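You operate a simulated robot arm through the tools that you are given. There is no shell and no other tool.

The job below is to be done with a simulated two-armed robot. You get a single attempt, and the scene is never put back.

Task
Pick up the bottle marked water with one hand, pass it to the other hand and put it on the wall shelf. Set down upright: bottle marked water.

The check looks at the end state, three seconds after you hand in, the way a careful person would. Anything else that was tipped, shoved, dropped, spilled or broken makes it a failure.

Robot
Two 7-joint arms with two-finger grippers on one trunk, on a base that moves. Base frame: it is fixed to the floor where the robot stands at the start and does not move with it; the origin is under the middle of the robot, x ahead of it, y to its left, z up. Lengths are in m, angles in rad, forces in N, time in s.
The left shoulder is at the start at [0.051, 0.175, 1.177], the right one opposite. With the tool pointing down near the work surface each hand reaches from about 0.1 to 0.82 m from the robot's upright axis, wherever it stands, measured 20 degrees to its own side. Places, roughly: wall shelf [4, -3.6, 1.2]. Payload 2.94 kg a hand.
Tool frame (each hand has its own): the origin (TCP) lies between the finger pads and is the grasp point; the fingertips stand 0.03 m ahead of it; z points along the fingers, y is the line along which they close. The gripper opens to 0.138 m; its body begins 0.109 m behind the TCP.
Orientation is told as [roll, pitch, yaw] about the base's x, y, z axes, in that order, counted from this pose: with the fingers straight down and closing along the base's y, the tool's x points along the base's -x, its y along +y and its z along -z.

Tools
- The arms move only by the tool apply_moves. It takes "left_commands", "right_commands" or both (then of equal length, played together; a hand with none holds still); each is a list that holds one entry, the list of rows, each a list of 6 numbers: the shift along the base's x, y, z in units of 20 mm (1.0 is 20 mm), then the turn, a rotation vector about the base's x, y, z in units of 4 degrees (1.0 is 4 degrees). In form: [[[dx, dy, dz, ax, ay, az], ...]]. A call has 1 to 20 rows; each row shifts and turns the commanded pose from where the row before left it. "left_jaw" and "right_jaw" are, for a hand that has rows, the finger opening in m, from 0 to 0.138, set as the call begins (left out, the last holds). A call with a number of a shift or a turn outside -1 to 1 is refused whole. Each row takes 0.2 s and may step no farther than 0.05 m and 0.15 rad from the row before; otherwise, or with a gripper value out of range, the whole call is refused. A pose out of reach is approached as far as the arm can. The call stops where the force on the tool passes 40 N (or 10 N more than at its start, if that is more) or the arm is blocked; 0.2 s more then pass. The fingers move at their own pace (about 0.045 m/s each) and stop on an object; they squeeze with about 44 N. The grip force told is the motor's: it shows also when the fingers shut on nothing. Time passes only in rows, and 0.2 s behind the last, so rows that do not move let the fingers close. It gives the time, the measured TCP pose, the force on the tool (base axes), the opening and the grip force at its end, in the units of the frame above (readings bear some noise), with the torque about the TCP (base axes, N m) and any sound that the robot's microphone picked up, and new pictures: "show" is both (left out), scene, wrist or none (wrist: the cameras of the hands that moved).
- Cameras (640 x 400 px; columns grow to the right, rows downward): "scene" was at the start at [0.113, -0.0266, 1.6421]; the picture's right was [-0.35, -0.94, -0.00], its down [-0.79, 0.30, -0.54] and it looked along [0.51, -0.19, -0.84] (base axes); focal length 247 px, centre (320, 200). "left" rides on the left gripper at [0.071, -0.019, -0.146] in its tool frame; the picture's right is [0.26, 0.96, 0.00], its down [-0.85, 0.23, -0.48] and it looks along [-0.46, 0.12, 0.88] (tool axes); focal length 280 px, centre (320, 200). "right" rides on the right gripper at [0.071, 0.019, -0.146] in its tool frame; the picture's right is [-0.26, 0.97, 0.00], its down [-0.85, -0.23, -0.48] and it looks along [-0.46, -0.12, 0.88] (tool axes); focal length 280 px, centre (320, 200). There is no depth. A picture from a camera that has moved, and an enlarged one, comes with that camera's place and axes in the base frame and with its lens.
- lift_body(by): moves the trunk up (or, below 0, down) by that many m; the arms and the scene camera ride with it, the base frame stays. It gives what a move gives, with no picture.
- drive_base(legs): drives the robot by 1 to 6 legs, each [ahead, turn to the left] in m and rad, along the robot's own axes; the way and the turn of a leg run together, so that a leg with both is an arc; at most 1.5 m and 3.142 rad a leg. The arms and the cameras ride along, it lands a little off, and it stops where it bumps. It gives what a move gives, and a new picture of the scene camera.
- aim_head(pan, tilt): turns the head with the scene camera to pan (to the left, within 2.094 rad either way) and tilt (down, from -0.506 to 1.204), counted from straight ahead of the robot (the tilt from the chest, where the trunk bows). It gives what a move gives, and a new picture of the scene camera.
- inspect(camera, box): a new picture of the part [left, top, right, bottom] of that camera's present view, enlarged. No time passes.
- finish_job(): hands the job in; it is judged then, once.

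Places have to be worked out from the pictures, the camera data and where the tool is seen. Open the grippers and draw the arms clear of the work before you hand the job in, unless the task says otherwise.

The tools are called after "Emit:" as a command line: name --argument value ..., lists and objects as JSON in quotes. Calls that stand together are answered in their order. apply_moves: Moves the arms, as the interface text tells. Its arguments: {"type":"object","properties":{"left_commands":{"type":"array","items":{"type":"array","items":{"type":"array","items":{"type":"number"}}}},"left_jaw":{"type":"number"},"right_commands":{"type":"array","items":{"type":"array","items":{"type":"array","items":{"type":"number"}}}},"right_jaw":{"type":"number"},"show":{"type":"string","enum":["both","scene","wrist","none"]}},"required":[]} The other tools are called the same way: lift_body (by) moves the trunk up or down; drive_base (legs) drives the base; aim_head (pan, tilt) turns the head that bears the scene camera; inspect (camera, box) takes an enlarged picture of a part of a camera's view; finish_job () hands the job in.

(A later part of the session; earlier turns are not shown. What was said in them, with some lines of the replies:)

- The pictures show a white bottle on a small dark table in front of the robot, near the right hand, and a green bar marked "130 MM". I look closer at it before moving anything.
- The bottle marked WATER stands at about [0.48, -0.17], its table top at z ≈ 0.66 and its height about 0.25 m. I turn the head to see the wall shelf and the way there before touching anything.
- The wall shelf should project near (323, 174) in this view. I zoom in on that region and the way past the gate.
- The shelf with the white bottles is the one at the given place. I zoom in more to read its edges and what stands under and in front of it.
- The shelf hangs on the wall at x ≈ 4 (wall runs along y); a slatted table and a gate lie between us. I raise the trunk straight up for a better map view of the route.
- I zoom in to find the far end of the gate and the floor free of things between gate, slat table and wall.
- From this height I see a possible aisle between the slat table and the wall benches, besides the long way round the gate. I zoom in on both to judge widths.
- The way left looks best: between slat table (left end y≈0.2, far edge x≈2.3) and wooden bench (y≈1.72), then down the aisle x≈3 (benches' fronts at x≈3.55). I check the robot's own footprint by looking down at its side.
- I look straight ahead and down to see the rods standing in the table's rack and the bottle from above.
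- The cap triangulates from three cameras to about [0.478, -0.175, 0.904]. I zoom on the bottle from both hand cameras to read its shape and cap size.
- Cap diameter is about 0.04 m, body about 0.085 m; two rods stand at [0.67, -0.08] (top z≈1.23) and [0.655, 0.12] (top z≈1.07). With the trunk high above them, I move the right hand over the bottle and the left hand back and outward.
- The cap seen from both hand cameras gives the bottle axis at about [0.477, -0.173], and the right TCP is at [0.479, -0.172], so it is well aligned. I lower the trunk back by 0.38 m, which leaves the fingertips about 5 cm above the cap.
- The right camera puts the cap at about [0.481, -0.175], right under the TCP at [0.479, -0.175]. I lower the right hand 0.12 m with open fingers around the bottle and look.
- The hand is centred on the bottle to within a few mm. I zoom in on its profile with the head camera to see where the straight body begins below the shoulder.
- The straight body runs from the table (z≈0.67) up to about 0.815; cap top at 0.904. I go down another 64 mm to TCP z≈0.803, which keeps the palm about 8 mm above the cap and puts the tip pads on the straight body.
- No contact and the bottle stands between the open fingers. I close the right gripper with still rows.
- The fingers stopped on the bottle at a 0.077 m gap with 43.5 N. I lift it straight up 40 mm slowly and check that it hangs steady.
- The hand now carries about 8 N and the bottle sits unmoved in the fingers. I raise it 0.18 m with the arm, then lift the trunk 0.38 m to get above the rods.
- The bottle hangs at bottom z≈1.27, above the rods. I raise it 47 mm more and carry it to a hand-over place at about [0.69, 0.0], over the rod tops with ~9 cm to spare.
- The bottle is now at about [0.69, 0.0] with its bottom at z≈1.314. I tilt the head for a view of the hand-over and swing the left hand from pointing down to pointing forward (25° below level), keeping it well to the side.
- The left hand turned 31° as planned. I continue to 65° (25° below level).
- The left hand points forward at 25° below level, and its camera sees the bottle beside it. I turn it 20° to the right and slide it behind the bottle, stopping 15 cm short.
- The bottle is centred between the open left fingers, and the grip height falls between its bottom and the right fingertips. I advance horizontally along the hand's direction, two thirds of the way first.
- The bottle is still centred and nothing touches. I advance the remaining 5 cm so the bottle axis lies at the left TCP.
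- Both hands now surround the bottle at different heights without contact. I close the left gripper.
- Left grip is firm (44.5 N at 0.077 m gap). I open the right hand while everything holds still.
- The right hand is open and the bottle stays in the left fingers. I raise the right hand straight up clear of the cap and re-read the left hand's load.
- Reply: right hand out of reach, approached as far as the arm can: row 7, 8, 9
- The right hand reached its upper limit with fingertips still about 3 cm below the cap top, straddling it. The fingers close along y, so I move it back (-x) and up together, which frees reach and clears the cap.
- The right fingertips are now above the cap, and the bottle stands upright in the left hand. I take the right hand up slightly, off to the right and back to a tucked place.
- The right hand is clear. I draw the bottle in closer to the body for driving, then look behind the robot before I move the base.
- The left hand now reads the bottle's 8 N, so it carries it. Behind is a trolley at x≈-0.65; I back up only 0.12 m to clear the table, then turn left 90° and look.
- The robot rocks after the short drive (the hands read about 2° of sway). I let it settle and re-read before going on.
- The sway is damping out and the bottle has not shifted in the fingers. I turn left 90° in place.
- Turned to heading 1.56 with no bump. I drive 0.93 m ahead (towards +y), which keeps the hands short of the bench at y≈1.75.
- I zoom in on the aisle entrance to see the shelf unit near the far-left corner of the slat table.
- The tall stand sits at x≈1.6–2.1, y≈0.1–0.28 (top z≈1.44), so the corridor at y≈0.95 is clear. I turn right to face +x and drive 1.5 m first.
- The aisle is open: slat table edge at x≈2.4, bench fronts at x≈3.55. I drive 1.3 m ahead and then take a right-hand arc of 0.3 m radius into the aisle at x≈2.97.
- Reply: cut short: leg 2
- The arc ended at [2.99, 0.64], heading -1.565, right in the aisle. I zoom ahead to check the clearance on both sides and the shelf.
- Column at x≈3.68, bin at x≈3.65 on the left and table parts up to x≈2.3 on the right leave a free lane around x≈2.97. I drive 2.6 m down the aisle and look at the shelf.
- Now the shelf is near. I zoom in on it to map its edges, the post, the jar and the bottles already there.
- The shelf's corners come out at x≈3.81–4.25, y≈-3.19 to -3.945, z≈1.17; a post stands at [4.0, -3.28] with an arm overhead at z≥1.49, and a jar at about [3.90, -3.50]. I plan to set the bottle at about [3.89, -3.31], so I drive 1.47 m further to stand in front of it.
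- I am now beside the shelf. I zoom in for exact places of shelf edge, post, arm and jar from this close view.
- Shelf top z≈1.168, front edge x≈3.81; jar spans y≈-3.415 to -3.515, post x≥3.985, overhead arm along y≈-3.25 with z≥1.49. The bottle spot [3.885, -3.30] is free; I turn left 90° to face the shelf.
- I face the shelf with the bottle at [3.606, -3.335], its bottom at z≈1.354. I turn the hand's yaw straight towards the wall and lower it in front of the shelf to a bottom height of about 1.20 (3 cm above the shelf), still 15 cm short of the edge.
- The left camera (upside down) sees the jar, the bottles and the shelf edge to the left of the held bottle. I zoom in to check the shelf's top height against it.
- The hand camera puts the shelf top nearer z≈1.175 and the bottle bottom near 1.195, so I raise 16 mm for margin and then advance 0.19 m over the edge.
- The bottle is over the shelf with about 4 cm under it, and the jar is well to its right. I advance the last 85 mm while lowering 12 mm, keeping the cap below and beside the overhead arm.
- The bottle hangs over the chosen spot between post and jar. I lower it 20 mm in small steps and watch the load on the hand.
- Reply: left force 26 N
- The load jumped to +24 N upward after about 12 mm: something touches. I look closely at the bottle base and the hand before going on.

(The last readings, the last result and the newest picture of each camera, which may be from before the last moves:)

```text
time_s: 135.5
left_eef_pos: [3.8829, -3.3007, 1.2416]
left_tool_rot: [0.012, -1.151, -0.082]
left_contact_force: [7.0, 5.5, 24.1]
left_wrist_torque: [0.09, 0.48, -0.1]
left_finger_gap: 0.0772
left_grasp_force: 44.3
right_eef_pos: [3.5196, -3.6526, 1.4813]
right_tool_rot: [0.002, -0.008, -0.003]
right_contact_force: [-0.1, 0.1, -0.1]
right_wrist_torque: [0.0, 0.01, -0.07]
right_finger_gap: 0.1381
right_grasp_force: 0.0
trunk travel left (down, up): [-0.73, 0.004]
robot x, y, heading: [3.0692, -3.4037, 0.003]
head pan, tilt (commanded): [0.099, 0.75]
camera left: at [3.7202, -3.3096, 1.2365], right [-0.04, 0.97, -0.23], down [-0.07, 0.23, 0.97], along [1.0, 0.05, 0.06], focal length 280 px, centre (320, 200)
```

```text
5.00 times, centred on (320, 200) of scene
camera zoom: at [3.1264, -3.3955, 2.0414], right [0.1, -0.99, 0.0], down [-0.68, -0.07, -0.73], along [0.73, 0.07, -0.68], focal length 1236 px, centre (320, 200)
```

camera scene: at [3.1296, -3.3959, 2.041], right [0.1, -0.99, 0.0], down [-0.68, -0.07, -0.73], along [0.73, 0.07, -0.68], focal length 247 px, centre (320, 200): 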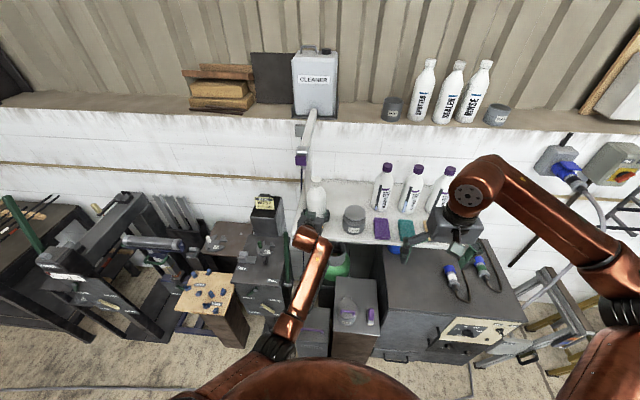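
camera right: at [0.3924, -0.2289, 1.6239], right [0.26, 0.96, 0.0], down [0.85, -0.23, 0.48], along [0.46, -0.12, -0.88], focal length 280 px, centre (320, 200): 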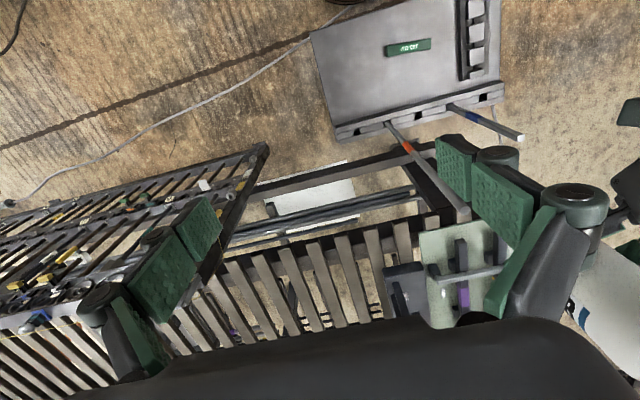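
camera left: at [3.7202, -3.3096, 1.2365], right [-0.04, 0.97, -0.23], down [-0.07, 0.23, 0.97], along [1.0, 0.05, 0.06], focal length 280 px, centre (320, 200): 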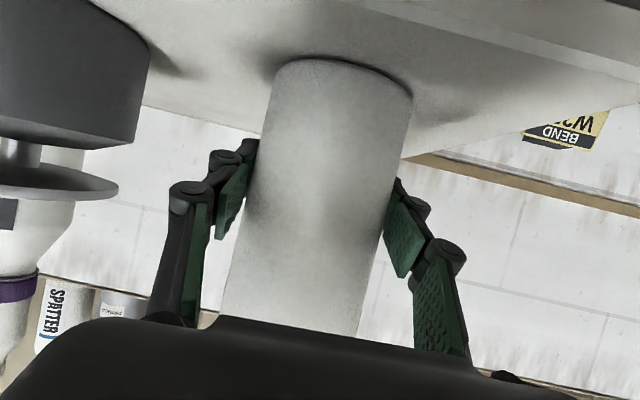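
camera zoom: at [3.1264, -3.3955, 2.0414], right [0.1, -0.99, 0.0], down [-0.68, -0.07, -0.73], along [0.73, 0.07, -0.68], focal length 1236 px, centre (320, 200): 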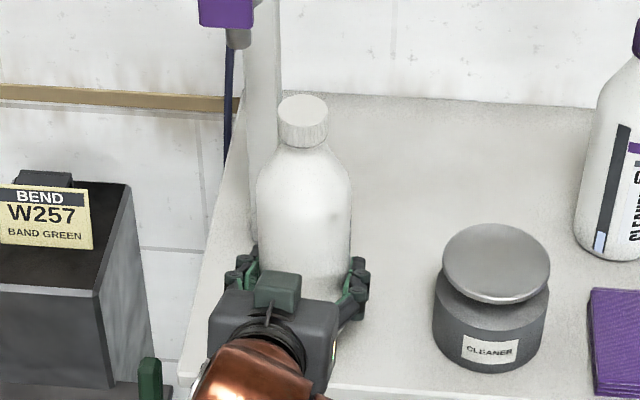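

The base shows a thin contact shadow all round, so the bottle is down on the shelf and I am pressing a bit. I ease the hand up 5 mm to take off the excess force.

Emit:
apply_moves --left_commands '[[[0, 0, 0.15, 0, 0, 0], [0, 0, 0.1, 0, 0, 0], [0, 0, 0, 0, 0, 0], [0, 0, 0, 0, 0, 0]]]' --show "wrist"

Emit:
inspect --camera "left" --box '[220, 20, 460, 170]'

```text
time_s: 136.5
left_eef_pos: [3.882, -3.3019, 1.2415]
left_tool_rot: [0.007, -1.142, -0.078]
left_contact_force: [9.6, 2.6, 21.7]
left_wrist_torque: [-0.06, 0.24, 0.02]
left_finger_gap: 0.0777
left_grasp_force: 43.6
right_eef_pos: [3.5199, -3.652, 1.4802]
right_tool_rot: [0.002, -0.005, -0.004]
right_contact_force: [0.0, -0.8, 0.5]
right_wrist_torque: [0.03, 0.0, -0.01]
right_finger_gap: 0.1378
right_grasp_force: 0.0
trunk travel left (down, up): [-0.73, 0.004]
robot x, y, heading: [3.0631, -3.3999, 0.001]
head pan, tilt (commanded): [0.099, 0.75]
camera left: at [3.7194, -3.31, 1.2376], right [-0.04, 0.97, -0.24], down [-0.06, 0.23, 0.97], along [1.0, 0.05, 0.05], focal length 280 px, centre (320, 200)
```

left: 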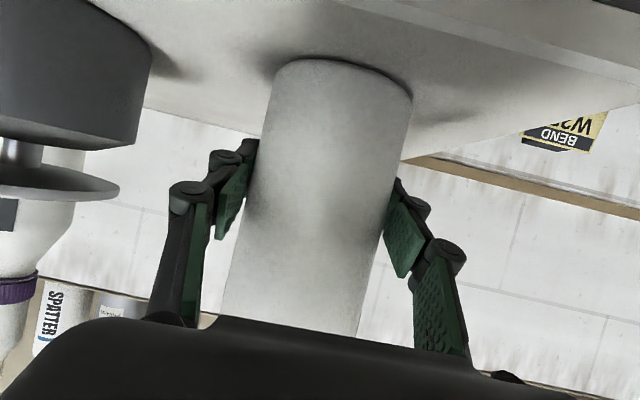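

```text
2.67 times, centred on (340, 95) of left
camera zoom: at [3.7194, -3.31, 1.2376], right [-0.04, 0.97, -0.24], down [-0.06, 0.23, 0.97], along [1.0, 0.05, 0.05], focal length 748 px, centre (267, 480)
```

zoom: 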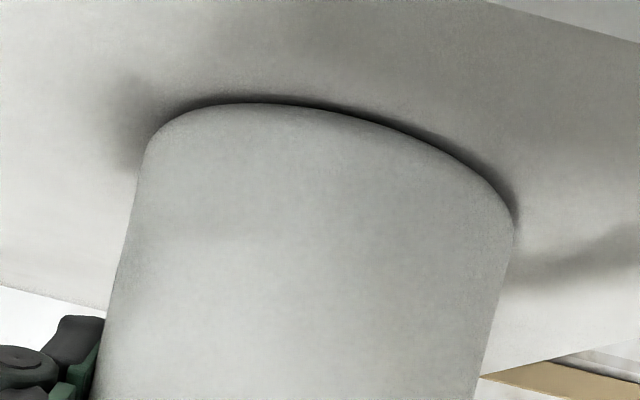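

Pitch is recovering but it still presses with about 22 N. I ease up another 3 mm.

Emit:
apply_moves --left_commands '[[[0, 0, 0.1, 0, 0, 0], [0, 0, 0.05, 0, 0, 0], [0, 0, 0, 0, 0, 0], [0, 0, 0, 0, 0, 0]]]' --show "none"

```text
time_s: 137.5
left_eef_pos: [3.8823, -3.3028, 1.2404]
left_tool_rot: [0.007, -1.134, -0.078]
left_contact_force: [5.9, -0.2, 9.1]
left_wrist_torque: [-0.31, 0.12, 0.08]
left_finger_gap: 0.0773
left_grasp_force: 44.4
right_eef_pos: [3.5202, -3.6516, 1.4806]
right_tool_rot: [0.003, -0.004, -0.003]
right_contact_force: [0.0, 0.8, 1.1]
right_wrist_torque: [0.03, 0.04, 0.0]
right_finger_gap: 0.1378
right_grasp_force: 0.1
trunk travel left (down, up): [-0.73, 0.004]
robot x, y, heading: [3.0663, -3.3979, 0.002]
head pan, tilt (commanded): [0.099, 0.75]
```

Down to +9 N with the hand back at its grip orientation. I ease up 2 mm more.

Emit:
apply_moves --left_commands '[[[0, 0, 0.05, 0, 0, 0], [0, 0, 0.04, 0, 0, 0], [0, 0, 0, 0, 0, 0], [0, 0, 0, 0, 0, 0]]]' --show "none"

```text
time_s: 138.5
left_eef_pos: [3.882, -3.3013, 1.2414]
left_tool_rot: [0.01, -1.134, -0.078]
left_contact_force: [-0.2, -1.2, -4.1]
left_wrist_torque: [-0.23, 0.1, -0.03]
left_finger_gap: 0.0769
left_grasp_force: 43.9
right_eef_pos: [3.5213, -3.6521, 1.4784]
right_tool_rot: [0.002, -0.006, -0.004]
right_contact_force: [1.0, 0.0, 0.7]
right_wrist_torque: [-0.02, -0.01, 0.01]
right_finger_gap: 0.1382
right_grasp_force: 0.0
trunk travel left (down, up): [-0.73, 0.004]
robot x, y, heading: [3.07, -3.4035, 0.0]
head pan, tilt (commanded): [0.099, 0.75]
```

The shelf now carries about half the weight and the hand is level, so the bottle stands on it. I open the left fingers to 0.112 m, leaving room to the jar.

Emit:
apply_moves --left_commands '[[[0, 0, 0, 0, 0, 0], [0, 0, 0, 0, 0, 0], [0, 0, 0, 0, 0, 0], [0, 0, 0, 0, 0, 0], [0, 0, 0, 0, 0, 0], [0, 0, 0, 0, 0, 0]]]' --left_jaw 0.112

Emit:
inspect --camera "scene" --box '[280, 160, 360, 240]'

```text
time_s: 139.9
left_eef_pos: [3.8822, -3.3026, 1.2439]
left_tool_rot: [0.01, -1.136, -0.078]
left_contact_force: [0.0, 0.6, -0.1]
left_wrist_torque: [0.0, -0.02, 0.0]
left_finger_gap: 0.1122
left_grasp_force: 0.2
right_eef_pos: [3.52, -3.6523, 1.4805]
right_tool_rot: [0.001, -0.004, -0.003]
right_contact_force: [0.4, 0.1, -0.1]
right_wrist_torque: [0.02, -0.04, -0.01]
right_finger_gap: 0.1381
right_grasp_force: 0.1
trunk travel left (down, up): [-0.73, 0.004]
robot x, y, heading: [3.0692, -3.4012, 0.0]
head pan, tilt (commanded): [0.099, 0.75]
camera scene: at [3.1283, -3.396, 2.0411], right [0.1, -0.99, 0.0], down [-0.68, -0.07, -0.73], along [0.73, 0.07, -0.68], focal length 247 px, centre (320, 200)
camera left: at [3.7193, -3.3095, 1.2407], right [-0.04, 0.97, -0.23], down [-0.06, 0.23, 0.97], along [1.0, 0.05, 0.05], focal length 280 px, centre (320, 200)
```

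scene: 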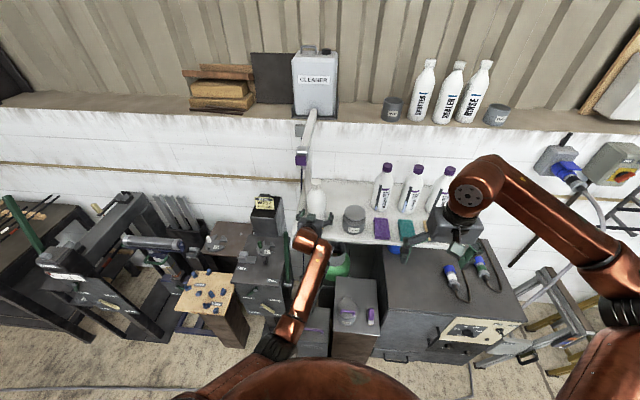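
left: 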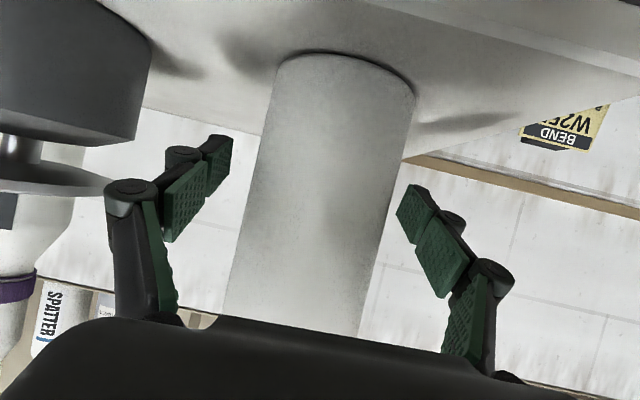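

```text
5.00 times, centred on (320, 200) of scene
camera zoom: at [3.1283, -3.396, 2.0411], right [0.1, -0.99, 0.0], down [-0.68, -0.07, -0.73], along [0.73, 0.07, -0.68], focal length 1236 px, centre (320, 200)
```

zoom: 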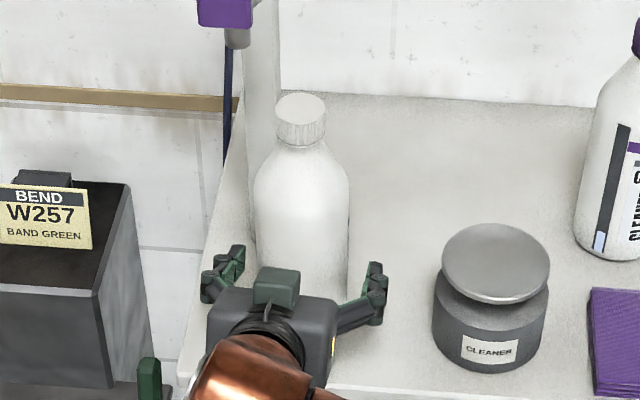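

The bottle stands upright, free of both fingers, with the jar untouched. I withdraw the left hand straight back from the shelf.

Emit:
apply_moves --left_commands '[[[-0.3, 0, 0, 0, 0, 0], [-0.5, 0, 0, 0, 0, 0], [-0.6, 0, 0, 0, 0, 0], [-0.8, 0, 0, 0, 0, 0], [-0.8, 0, 0, 0, 0, 0], [-0.8, 0, 0, 0, 0, 0], [-0.8, 0, 0, 0, 0, 0], [-0.8, 0, 0, 0, 0, 0], [-0.8, 0, 0, 0, 0, 0], [-0.8, 0, 0, 0, 0, 0], [-0.8, 0, 0, 0, 0, 0], [-0.8, 0, 0, 0, 0, 0], [-0.8, 0, 0, 0, 0, 0], [-0.8, 0, 0, 0, 0, 0], [-0.8, 0, 0, 0, 0, 0], [-0.8, 0, 0, 0, 0, 0]]]' --left_jaw 0.112

Emit:
inspect --camera "scene" --box '[270, 150, 390, 260]'

```text
time_s: 142.2
left_eef_pos: [3.7608, -3.2361, 1.2535]
left_tool_rot: [0.365, -1.145, -0.368]
left_contact_force: [0.2, 0.1, 0.0]
left_wrist_torque: [-0.01, -0.04, 0.0]
left_finger_gap: 0.1122
left_grasp_force: 0.0
right_eef_pos: [3.5202, -3.6512, 1.4803]
right_tool_rot: [0.0, -0.006, -0.002]
right_contact_force: [-0.4, 0.0, 0.0]
right_wrist_torque: [-0.04, -0.02, 0.03]
right_finger_gap: 0.1382
right_grasp_force: 0.0
trunk travel left (down, up): [-0.73, 0.004]
robot x, y, heading: [3.0669, -3.4007, 0.006]
head pan, tilt (commanded): [0.099, 0.75]
stopped in row 11 (left hand): the arm was blocked; the commanded pose is now the measured one
camera scene: at [3.1275, -3.3953, 2.0411], right [0.1, -0.99, 0.0], down [-0.68, -0.07, -0.73], along [0.73, 0.07, -0.68], focal length 247 px, centre (320, 200)
camera left: at [3.599, -3.2475, 1.2427], right [-0.07, 0.99, -0.1], down [-0.1, 0.09, 0.99], along [0.99, 0.08, 0.1], focal length 280 px, centre (320, 200)
```

scene: 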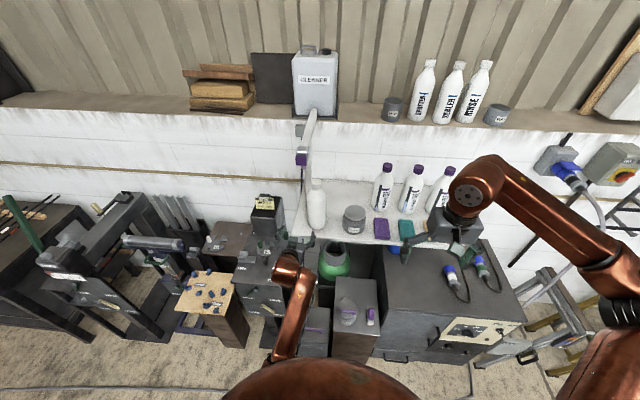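
left: 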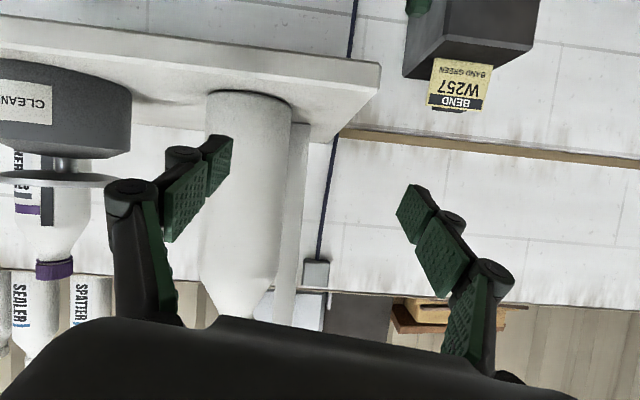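

```text
3.64 times, centred on (330, 205) of scene
camera zoom: at [3.1275, -3.3953, 2.0411], right [0.1, -0.99, 0.0], down [-0.68, -0.07, -0.73], along [0.73, 0.07, -0.68], focal length 899 px, centre (284, 182)
```

zoom: 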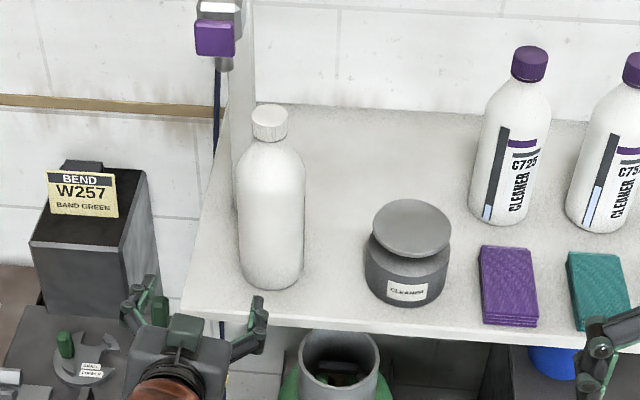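

The arm stopped: it got blocked while folding (the hand drifted 6 cm left and rolled slightly), with no force on the tool; the bottle still stands upright and the fingers are about 5 cm in front of it. Rather than fold the arm, I back the whole robot straight away from the shelf.

Emit:
drive_base --legs '[[-0.4, 0]]'

Emit:
aim_head --pan 0.0 --tilt 0.55

Emit:
inspect --camera "scene" --box '[240, 100, 440, 240]'

```text
time_s: 144.6
left_eef_pos: [3.3638, -3.2338, 1.2532]
left_tool_rot: [0.36, -1.146, -0.359]
left_contact_force: [-0.4, 1.1, -0.1]
left_wrist_torque: [0.0, -0.02, 0.03]
left_finger_gap: 0.112
left_grasp_force: 0.0
right_eef_pos: [3.1262, -3.6513, 1.4809]
right_tool_rot: [0.001, -0.006, 0.005]
right_contact_force: [-0.3, -0.7, -0.4]
right_wrist_torque: [0.02, -0.01, 0.0]
right_finger_gap: 0.138
right_grasp_force: 0.1
trunk travel left (down, up): [-0.73, 0.004]
robot x, y, heading: [2.6688, -3.401, 0.009]
head pan, tilt (commanded): [0.099, 0.75]
camera scene: at [2.7326, -3.3979, 2.041], right [0.11, -0.99, 0.0], down [-0.68, -0.07, -0.73], along [0.73, 0.08, -0.68], focal length 247 px, centre (320, 200)
```

scene: 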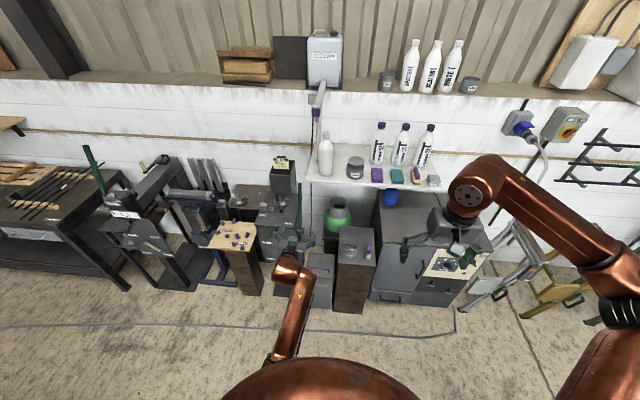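

```text
time_s: 145.4
left_eef_pos: [3.3637, -3.233, 1.2549]
left_tool_rot: [0.365, -1.145, -0.361]
left_contact_force: [-0.8, -0.2, 0.3]
left_wrist_torque: [0.02, -0.02, -0.01]
left_finger_gap: 0.1122
left_grasp_force: 0.0
right_eef_pos: [3.1262, -3.6511, 1.481]
right_tool_rot: [0.001, -0.005, 0.002]
right_contact_force: [-0.6, -0.1, -0.1]
right_wrist_torque: [0.0, 0.01, 0.0]
right_finger_gap: 0.1381
right_grasp_force: 0.1
trunk travel left (down, up): [-0.73, 0.004]
robot x, y, heading: [2.6717, -3.4042, 0.009]
head pan, tilt (commanded): [0.0, 0.55]
camera scene: at [2.7387, -3.406, 2.0584], right [0.01, -1.0, 0.0], down [-0.52, -0.01, -0.85], along [0.85, 0.01, -0.52], focal length 247 px, centre (320, 200)
```

scene: 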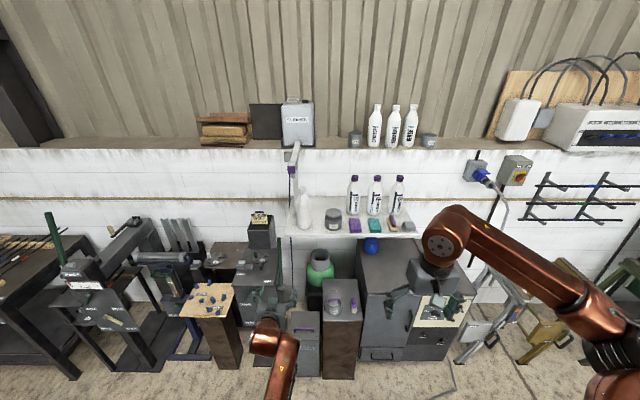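

```text
2.86 times, centred on (340, 170) of scene
camera zoom: at [2.7387, -3.406, 2.0584], right [0.01, -1.0, 0.0], down [-0.52, -0.01, -0.85], along [0.85, 0.01, -0.52], focal length 706 px, centre (263, 286)
```

zoom: 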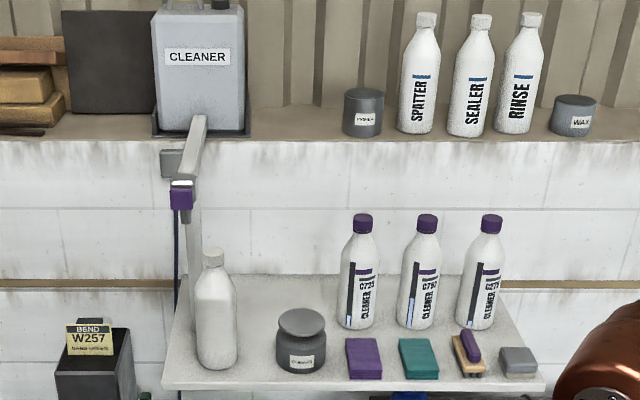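

The bottle stands upright on the shelf and everything else there looks untouched. I check the floor items under the shelf where the left arm passed.

Emit:
inspect --camera "scene" --box '[160, 200, 400, 390]'

Emit:
inspect --camera "left" --box '[0, 0, 640, 400]'

```text
2.11 times, centred on (280, 295) of scene
camera zoom: at [2.7387, -3.406, 2.0584], right [0.01, -1.0, 0.0], down [-0.52, -0.01, -0.85], along [0.85, 0.01, -0.52], focal length 520 px, centre (404, 0)
```

zoom: 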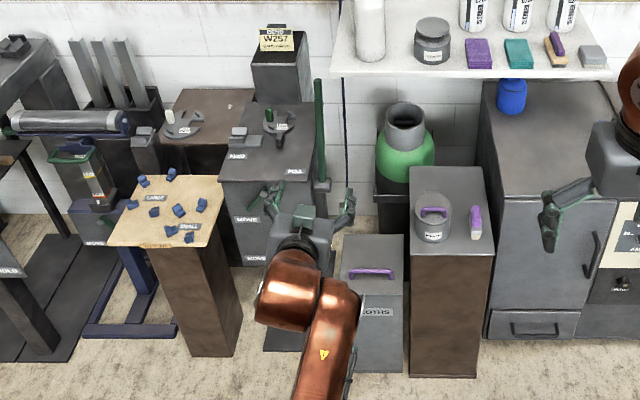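

```text
1.00 times, centred on (320, 200) of left (not enlarged: the box is as wide or as high as the picture)
camera zoom: at [3.2023, -3.2464, 1.2435], right [-0.08, 0.99, -0.1], down [-0.11, 0.09, 0.99], along [0.99, 0.09, 0.1], focal length 280 px, centre (320, 200)
```

zoom: 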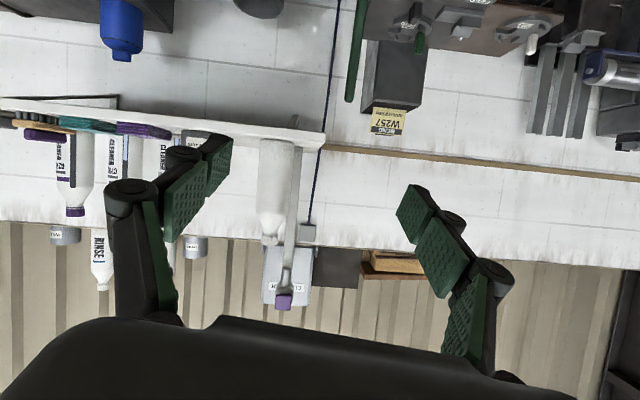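

All floor items and shelf objects are in place, and the bottle stands free. I open the left gripper fully with still rows and take one last close look at the bottle.

Emit:
apply_moves --left_commands '[[[0, 0, 0, 0, 0, 0], [0, 0, 0, 0, 0, 0], [0, 0, 0, 0, 0, 0], [0, 0, 0, 0, 0, 0]]]' --left_jaw 0.138 --show "none"

Emit:
inspect --camera "scene" --box '[280, 180, 360, 240]'

```text
time_s: 146.4
left_eef_pos: [3.364, -3.2347, 1.2544]
left_tool_rot: [0.362, -1.146, -0.36]
left_contact_force: [0.3, 0.0, 0.9]
left_wrist_torque: [-0.02, -0.01, 0.02]
left_finger_gap: 0.1379
left_grasp_force: 0.2
right_eef_pos: [3.1263, -3.6505, 1.4798]
right_tool_rot: [0.002, -0.006, 0.005]
right_contact_force: [0.0, -0.3, 0.3]
right_wrist_torque: [0.0, -0.04, 0.01]
right_finger_gap: 0.1381
right_grasp_force: 0.1
trunk travel left (down, up): [-0.73, 0.004]
robot x, y, heading: [2.6673, -3.4084, 0.011]
head pan, tilt (commanded): [0.0, 0.55]
```

```text
6.67 times, centred on (320, 210) of scene
camera zoom: at [2.7393, -3.4061, 2.0585], right [0.01, -1.0, 0.0], down [-0.52, 0.0, -0.85], along [0.85, 0.01, -0.52], focal length 1648 px, centre (320, 133)
```

zoom: 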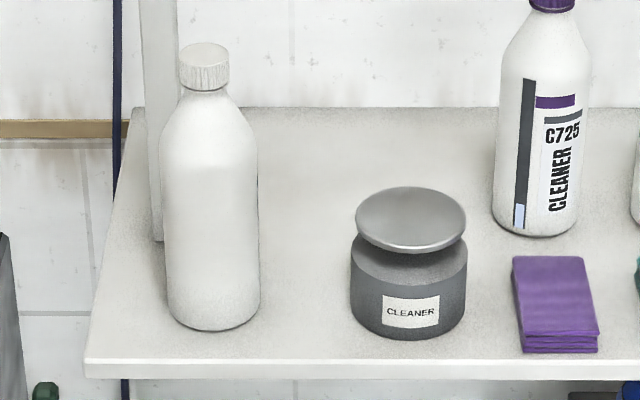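

The water bottle stands upright on the wall shelf, well inside the front edge, and nothing else has moved. Both grippers are open and clear, so I hand the job in.

Emit:
finish_job

```text
The job is handed in.
```

The water bottle is standing upright on the wall shelf, and the job is handed in. The result of the check hasn't come back to me.

- **Pick and pass:** The right hand picked the bottle up. The left hand took it over in mid-air and set it down between the post and the jar, about 3 cm in from the shelf's front edge.
- **Blocked arm:** While I was drawing the left arm back from the shelf, it was blocked by something I couldn't identify. The hand drifted about 6 cm to the left, but I felt no force on the tool. I backed the whole robot away instead. In the last pictures the bottle, the items on the shelf and the things on the floor below all looked undisturbed.
- **Drive cut short:** One turn on the way was reported as "cut short", though the robot ended almost exactly where I wanted it. I saw no sign that it had hit anything.

Both grippers are open. The left hand is about half a metre from the bottle, and the right hand is farther away.
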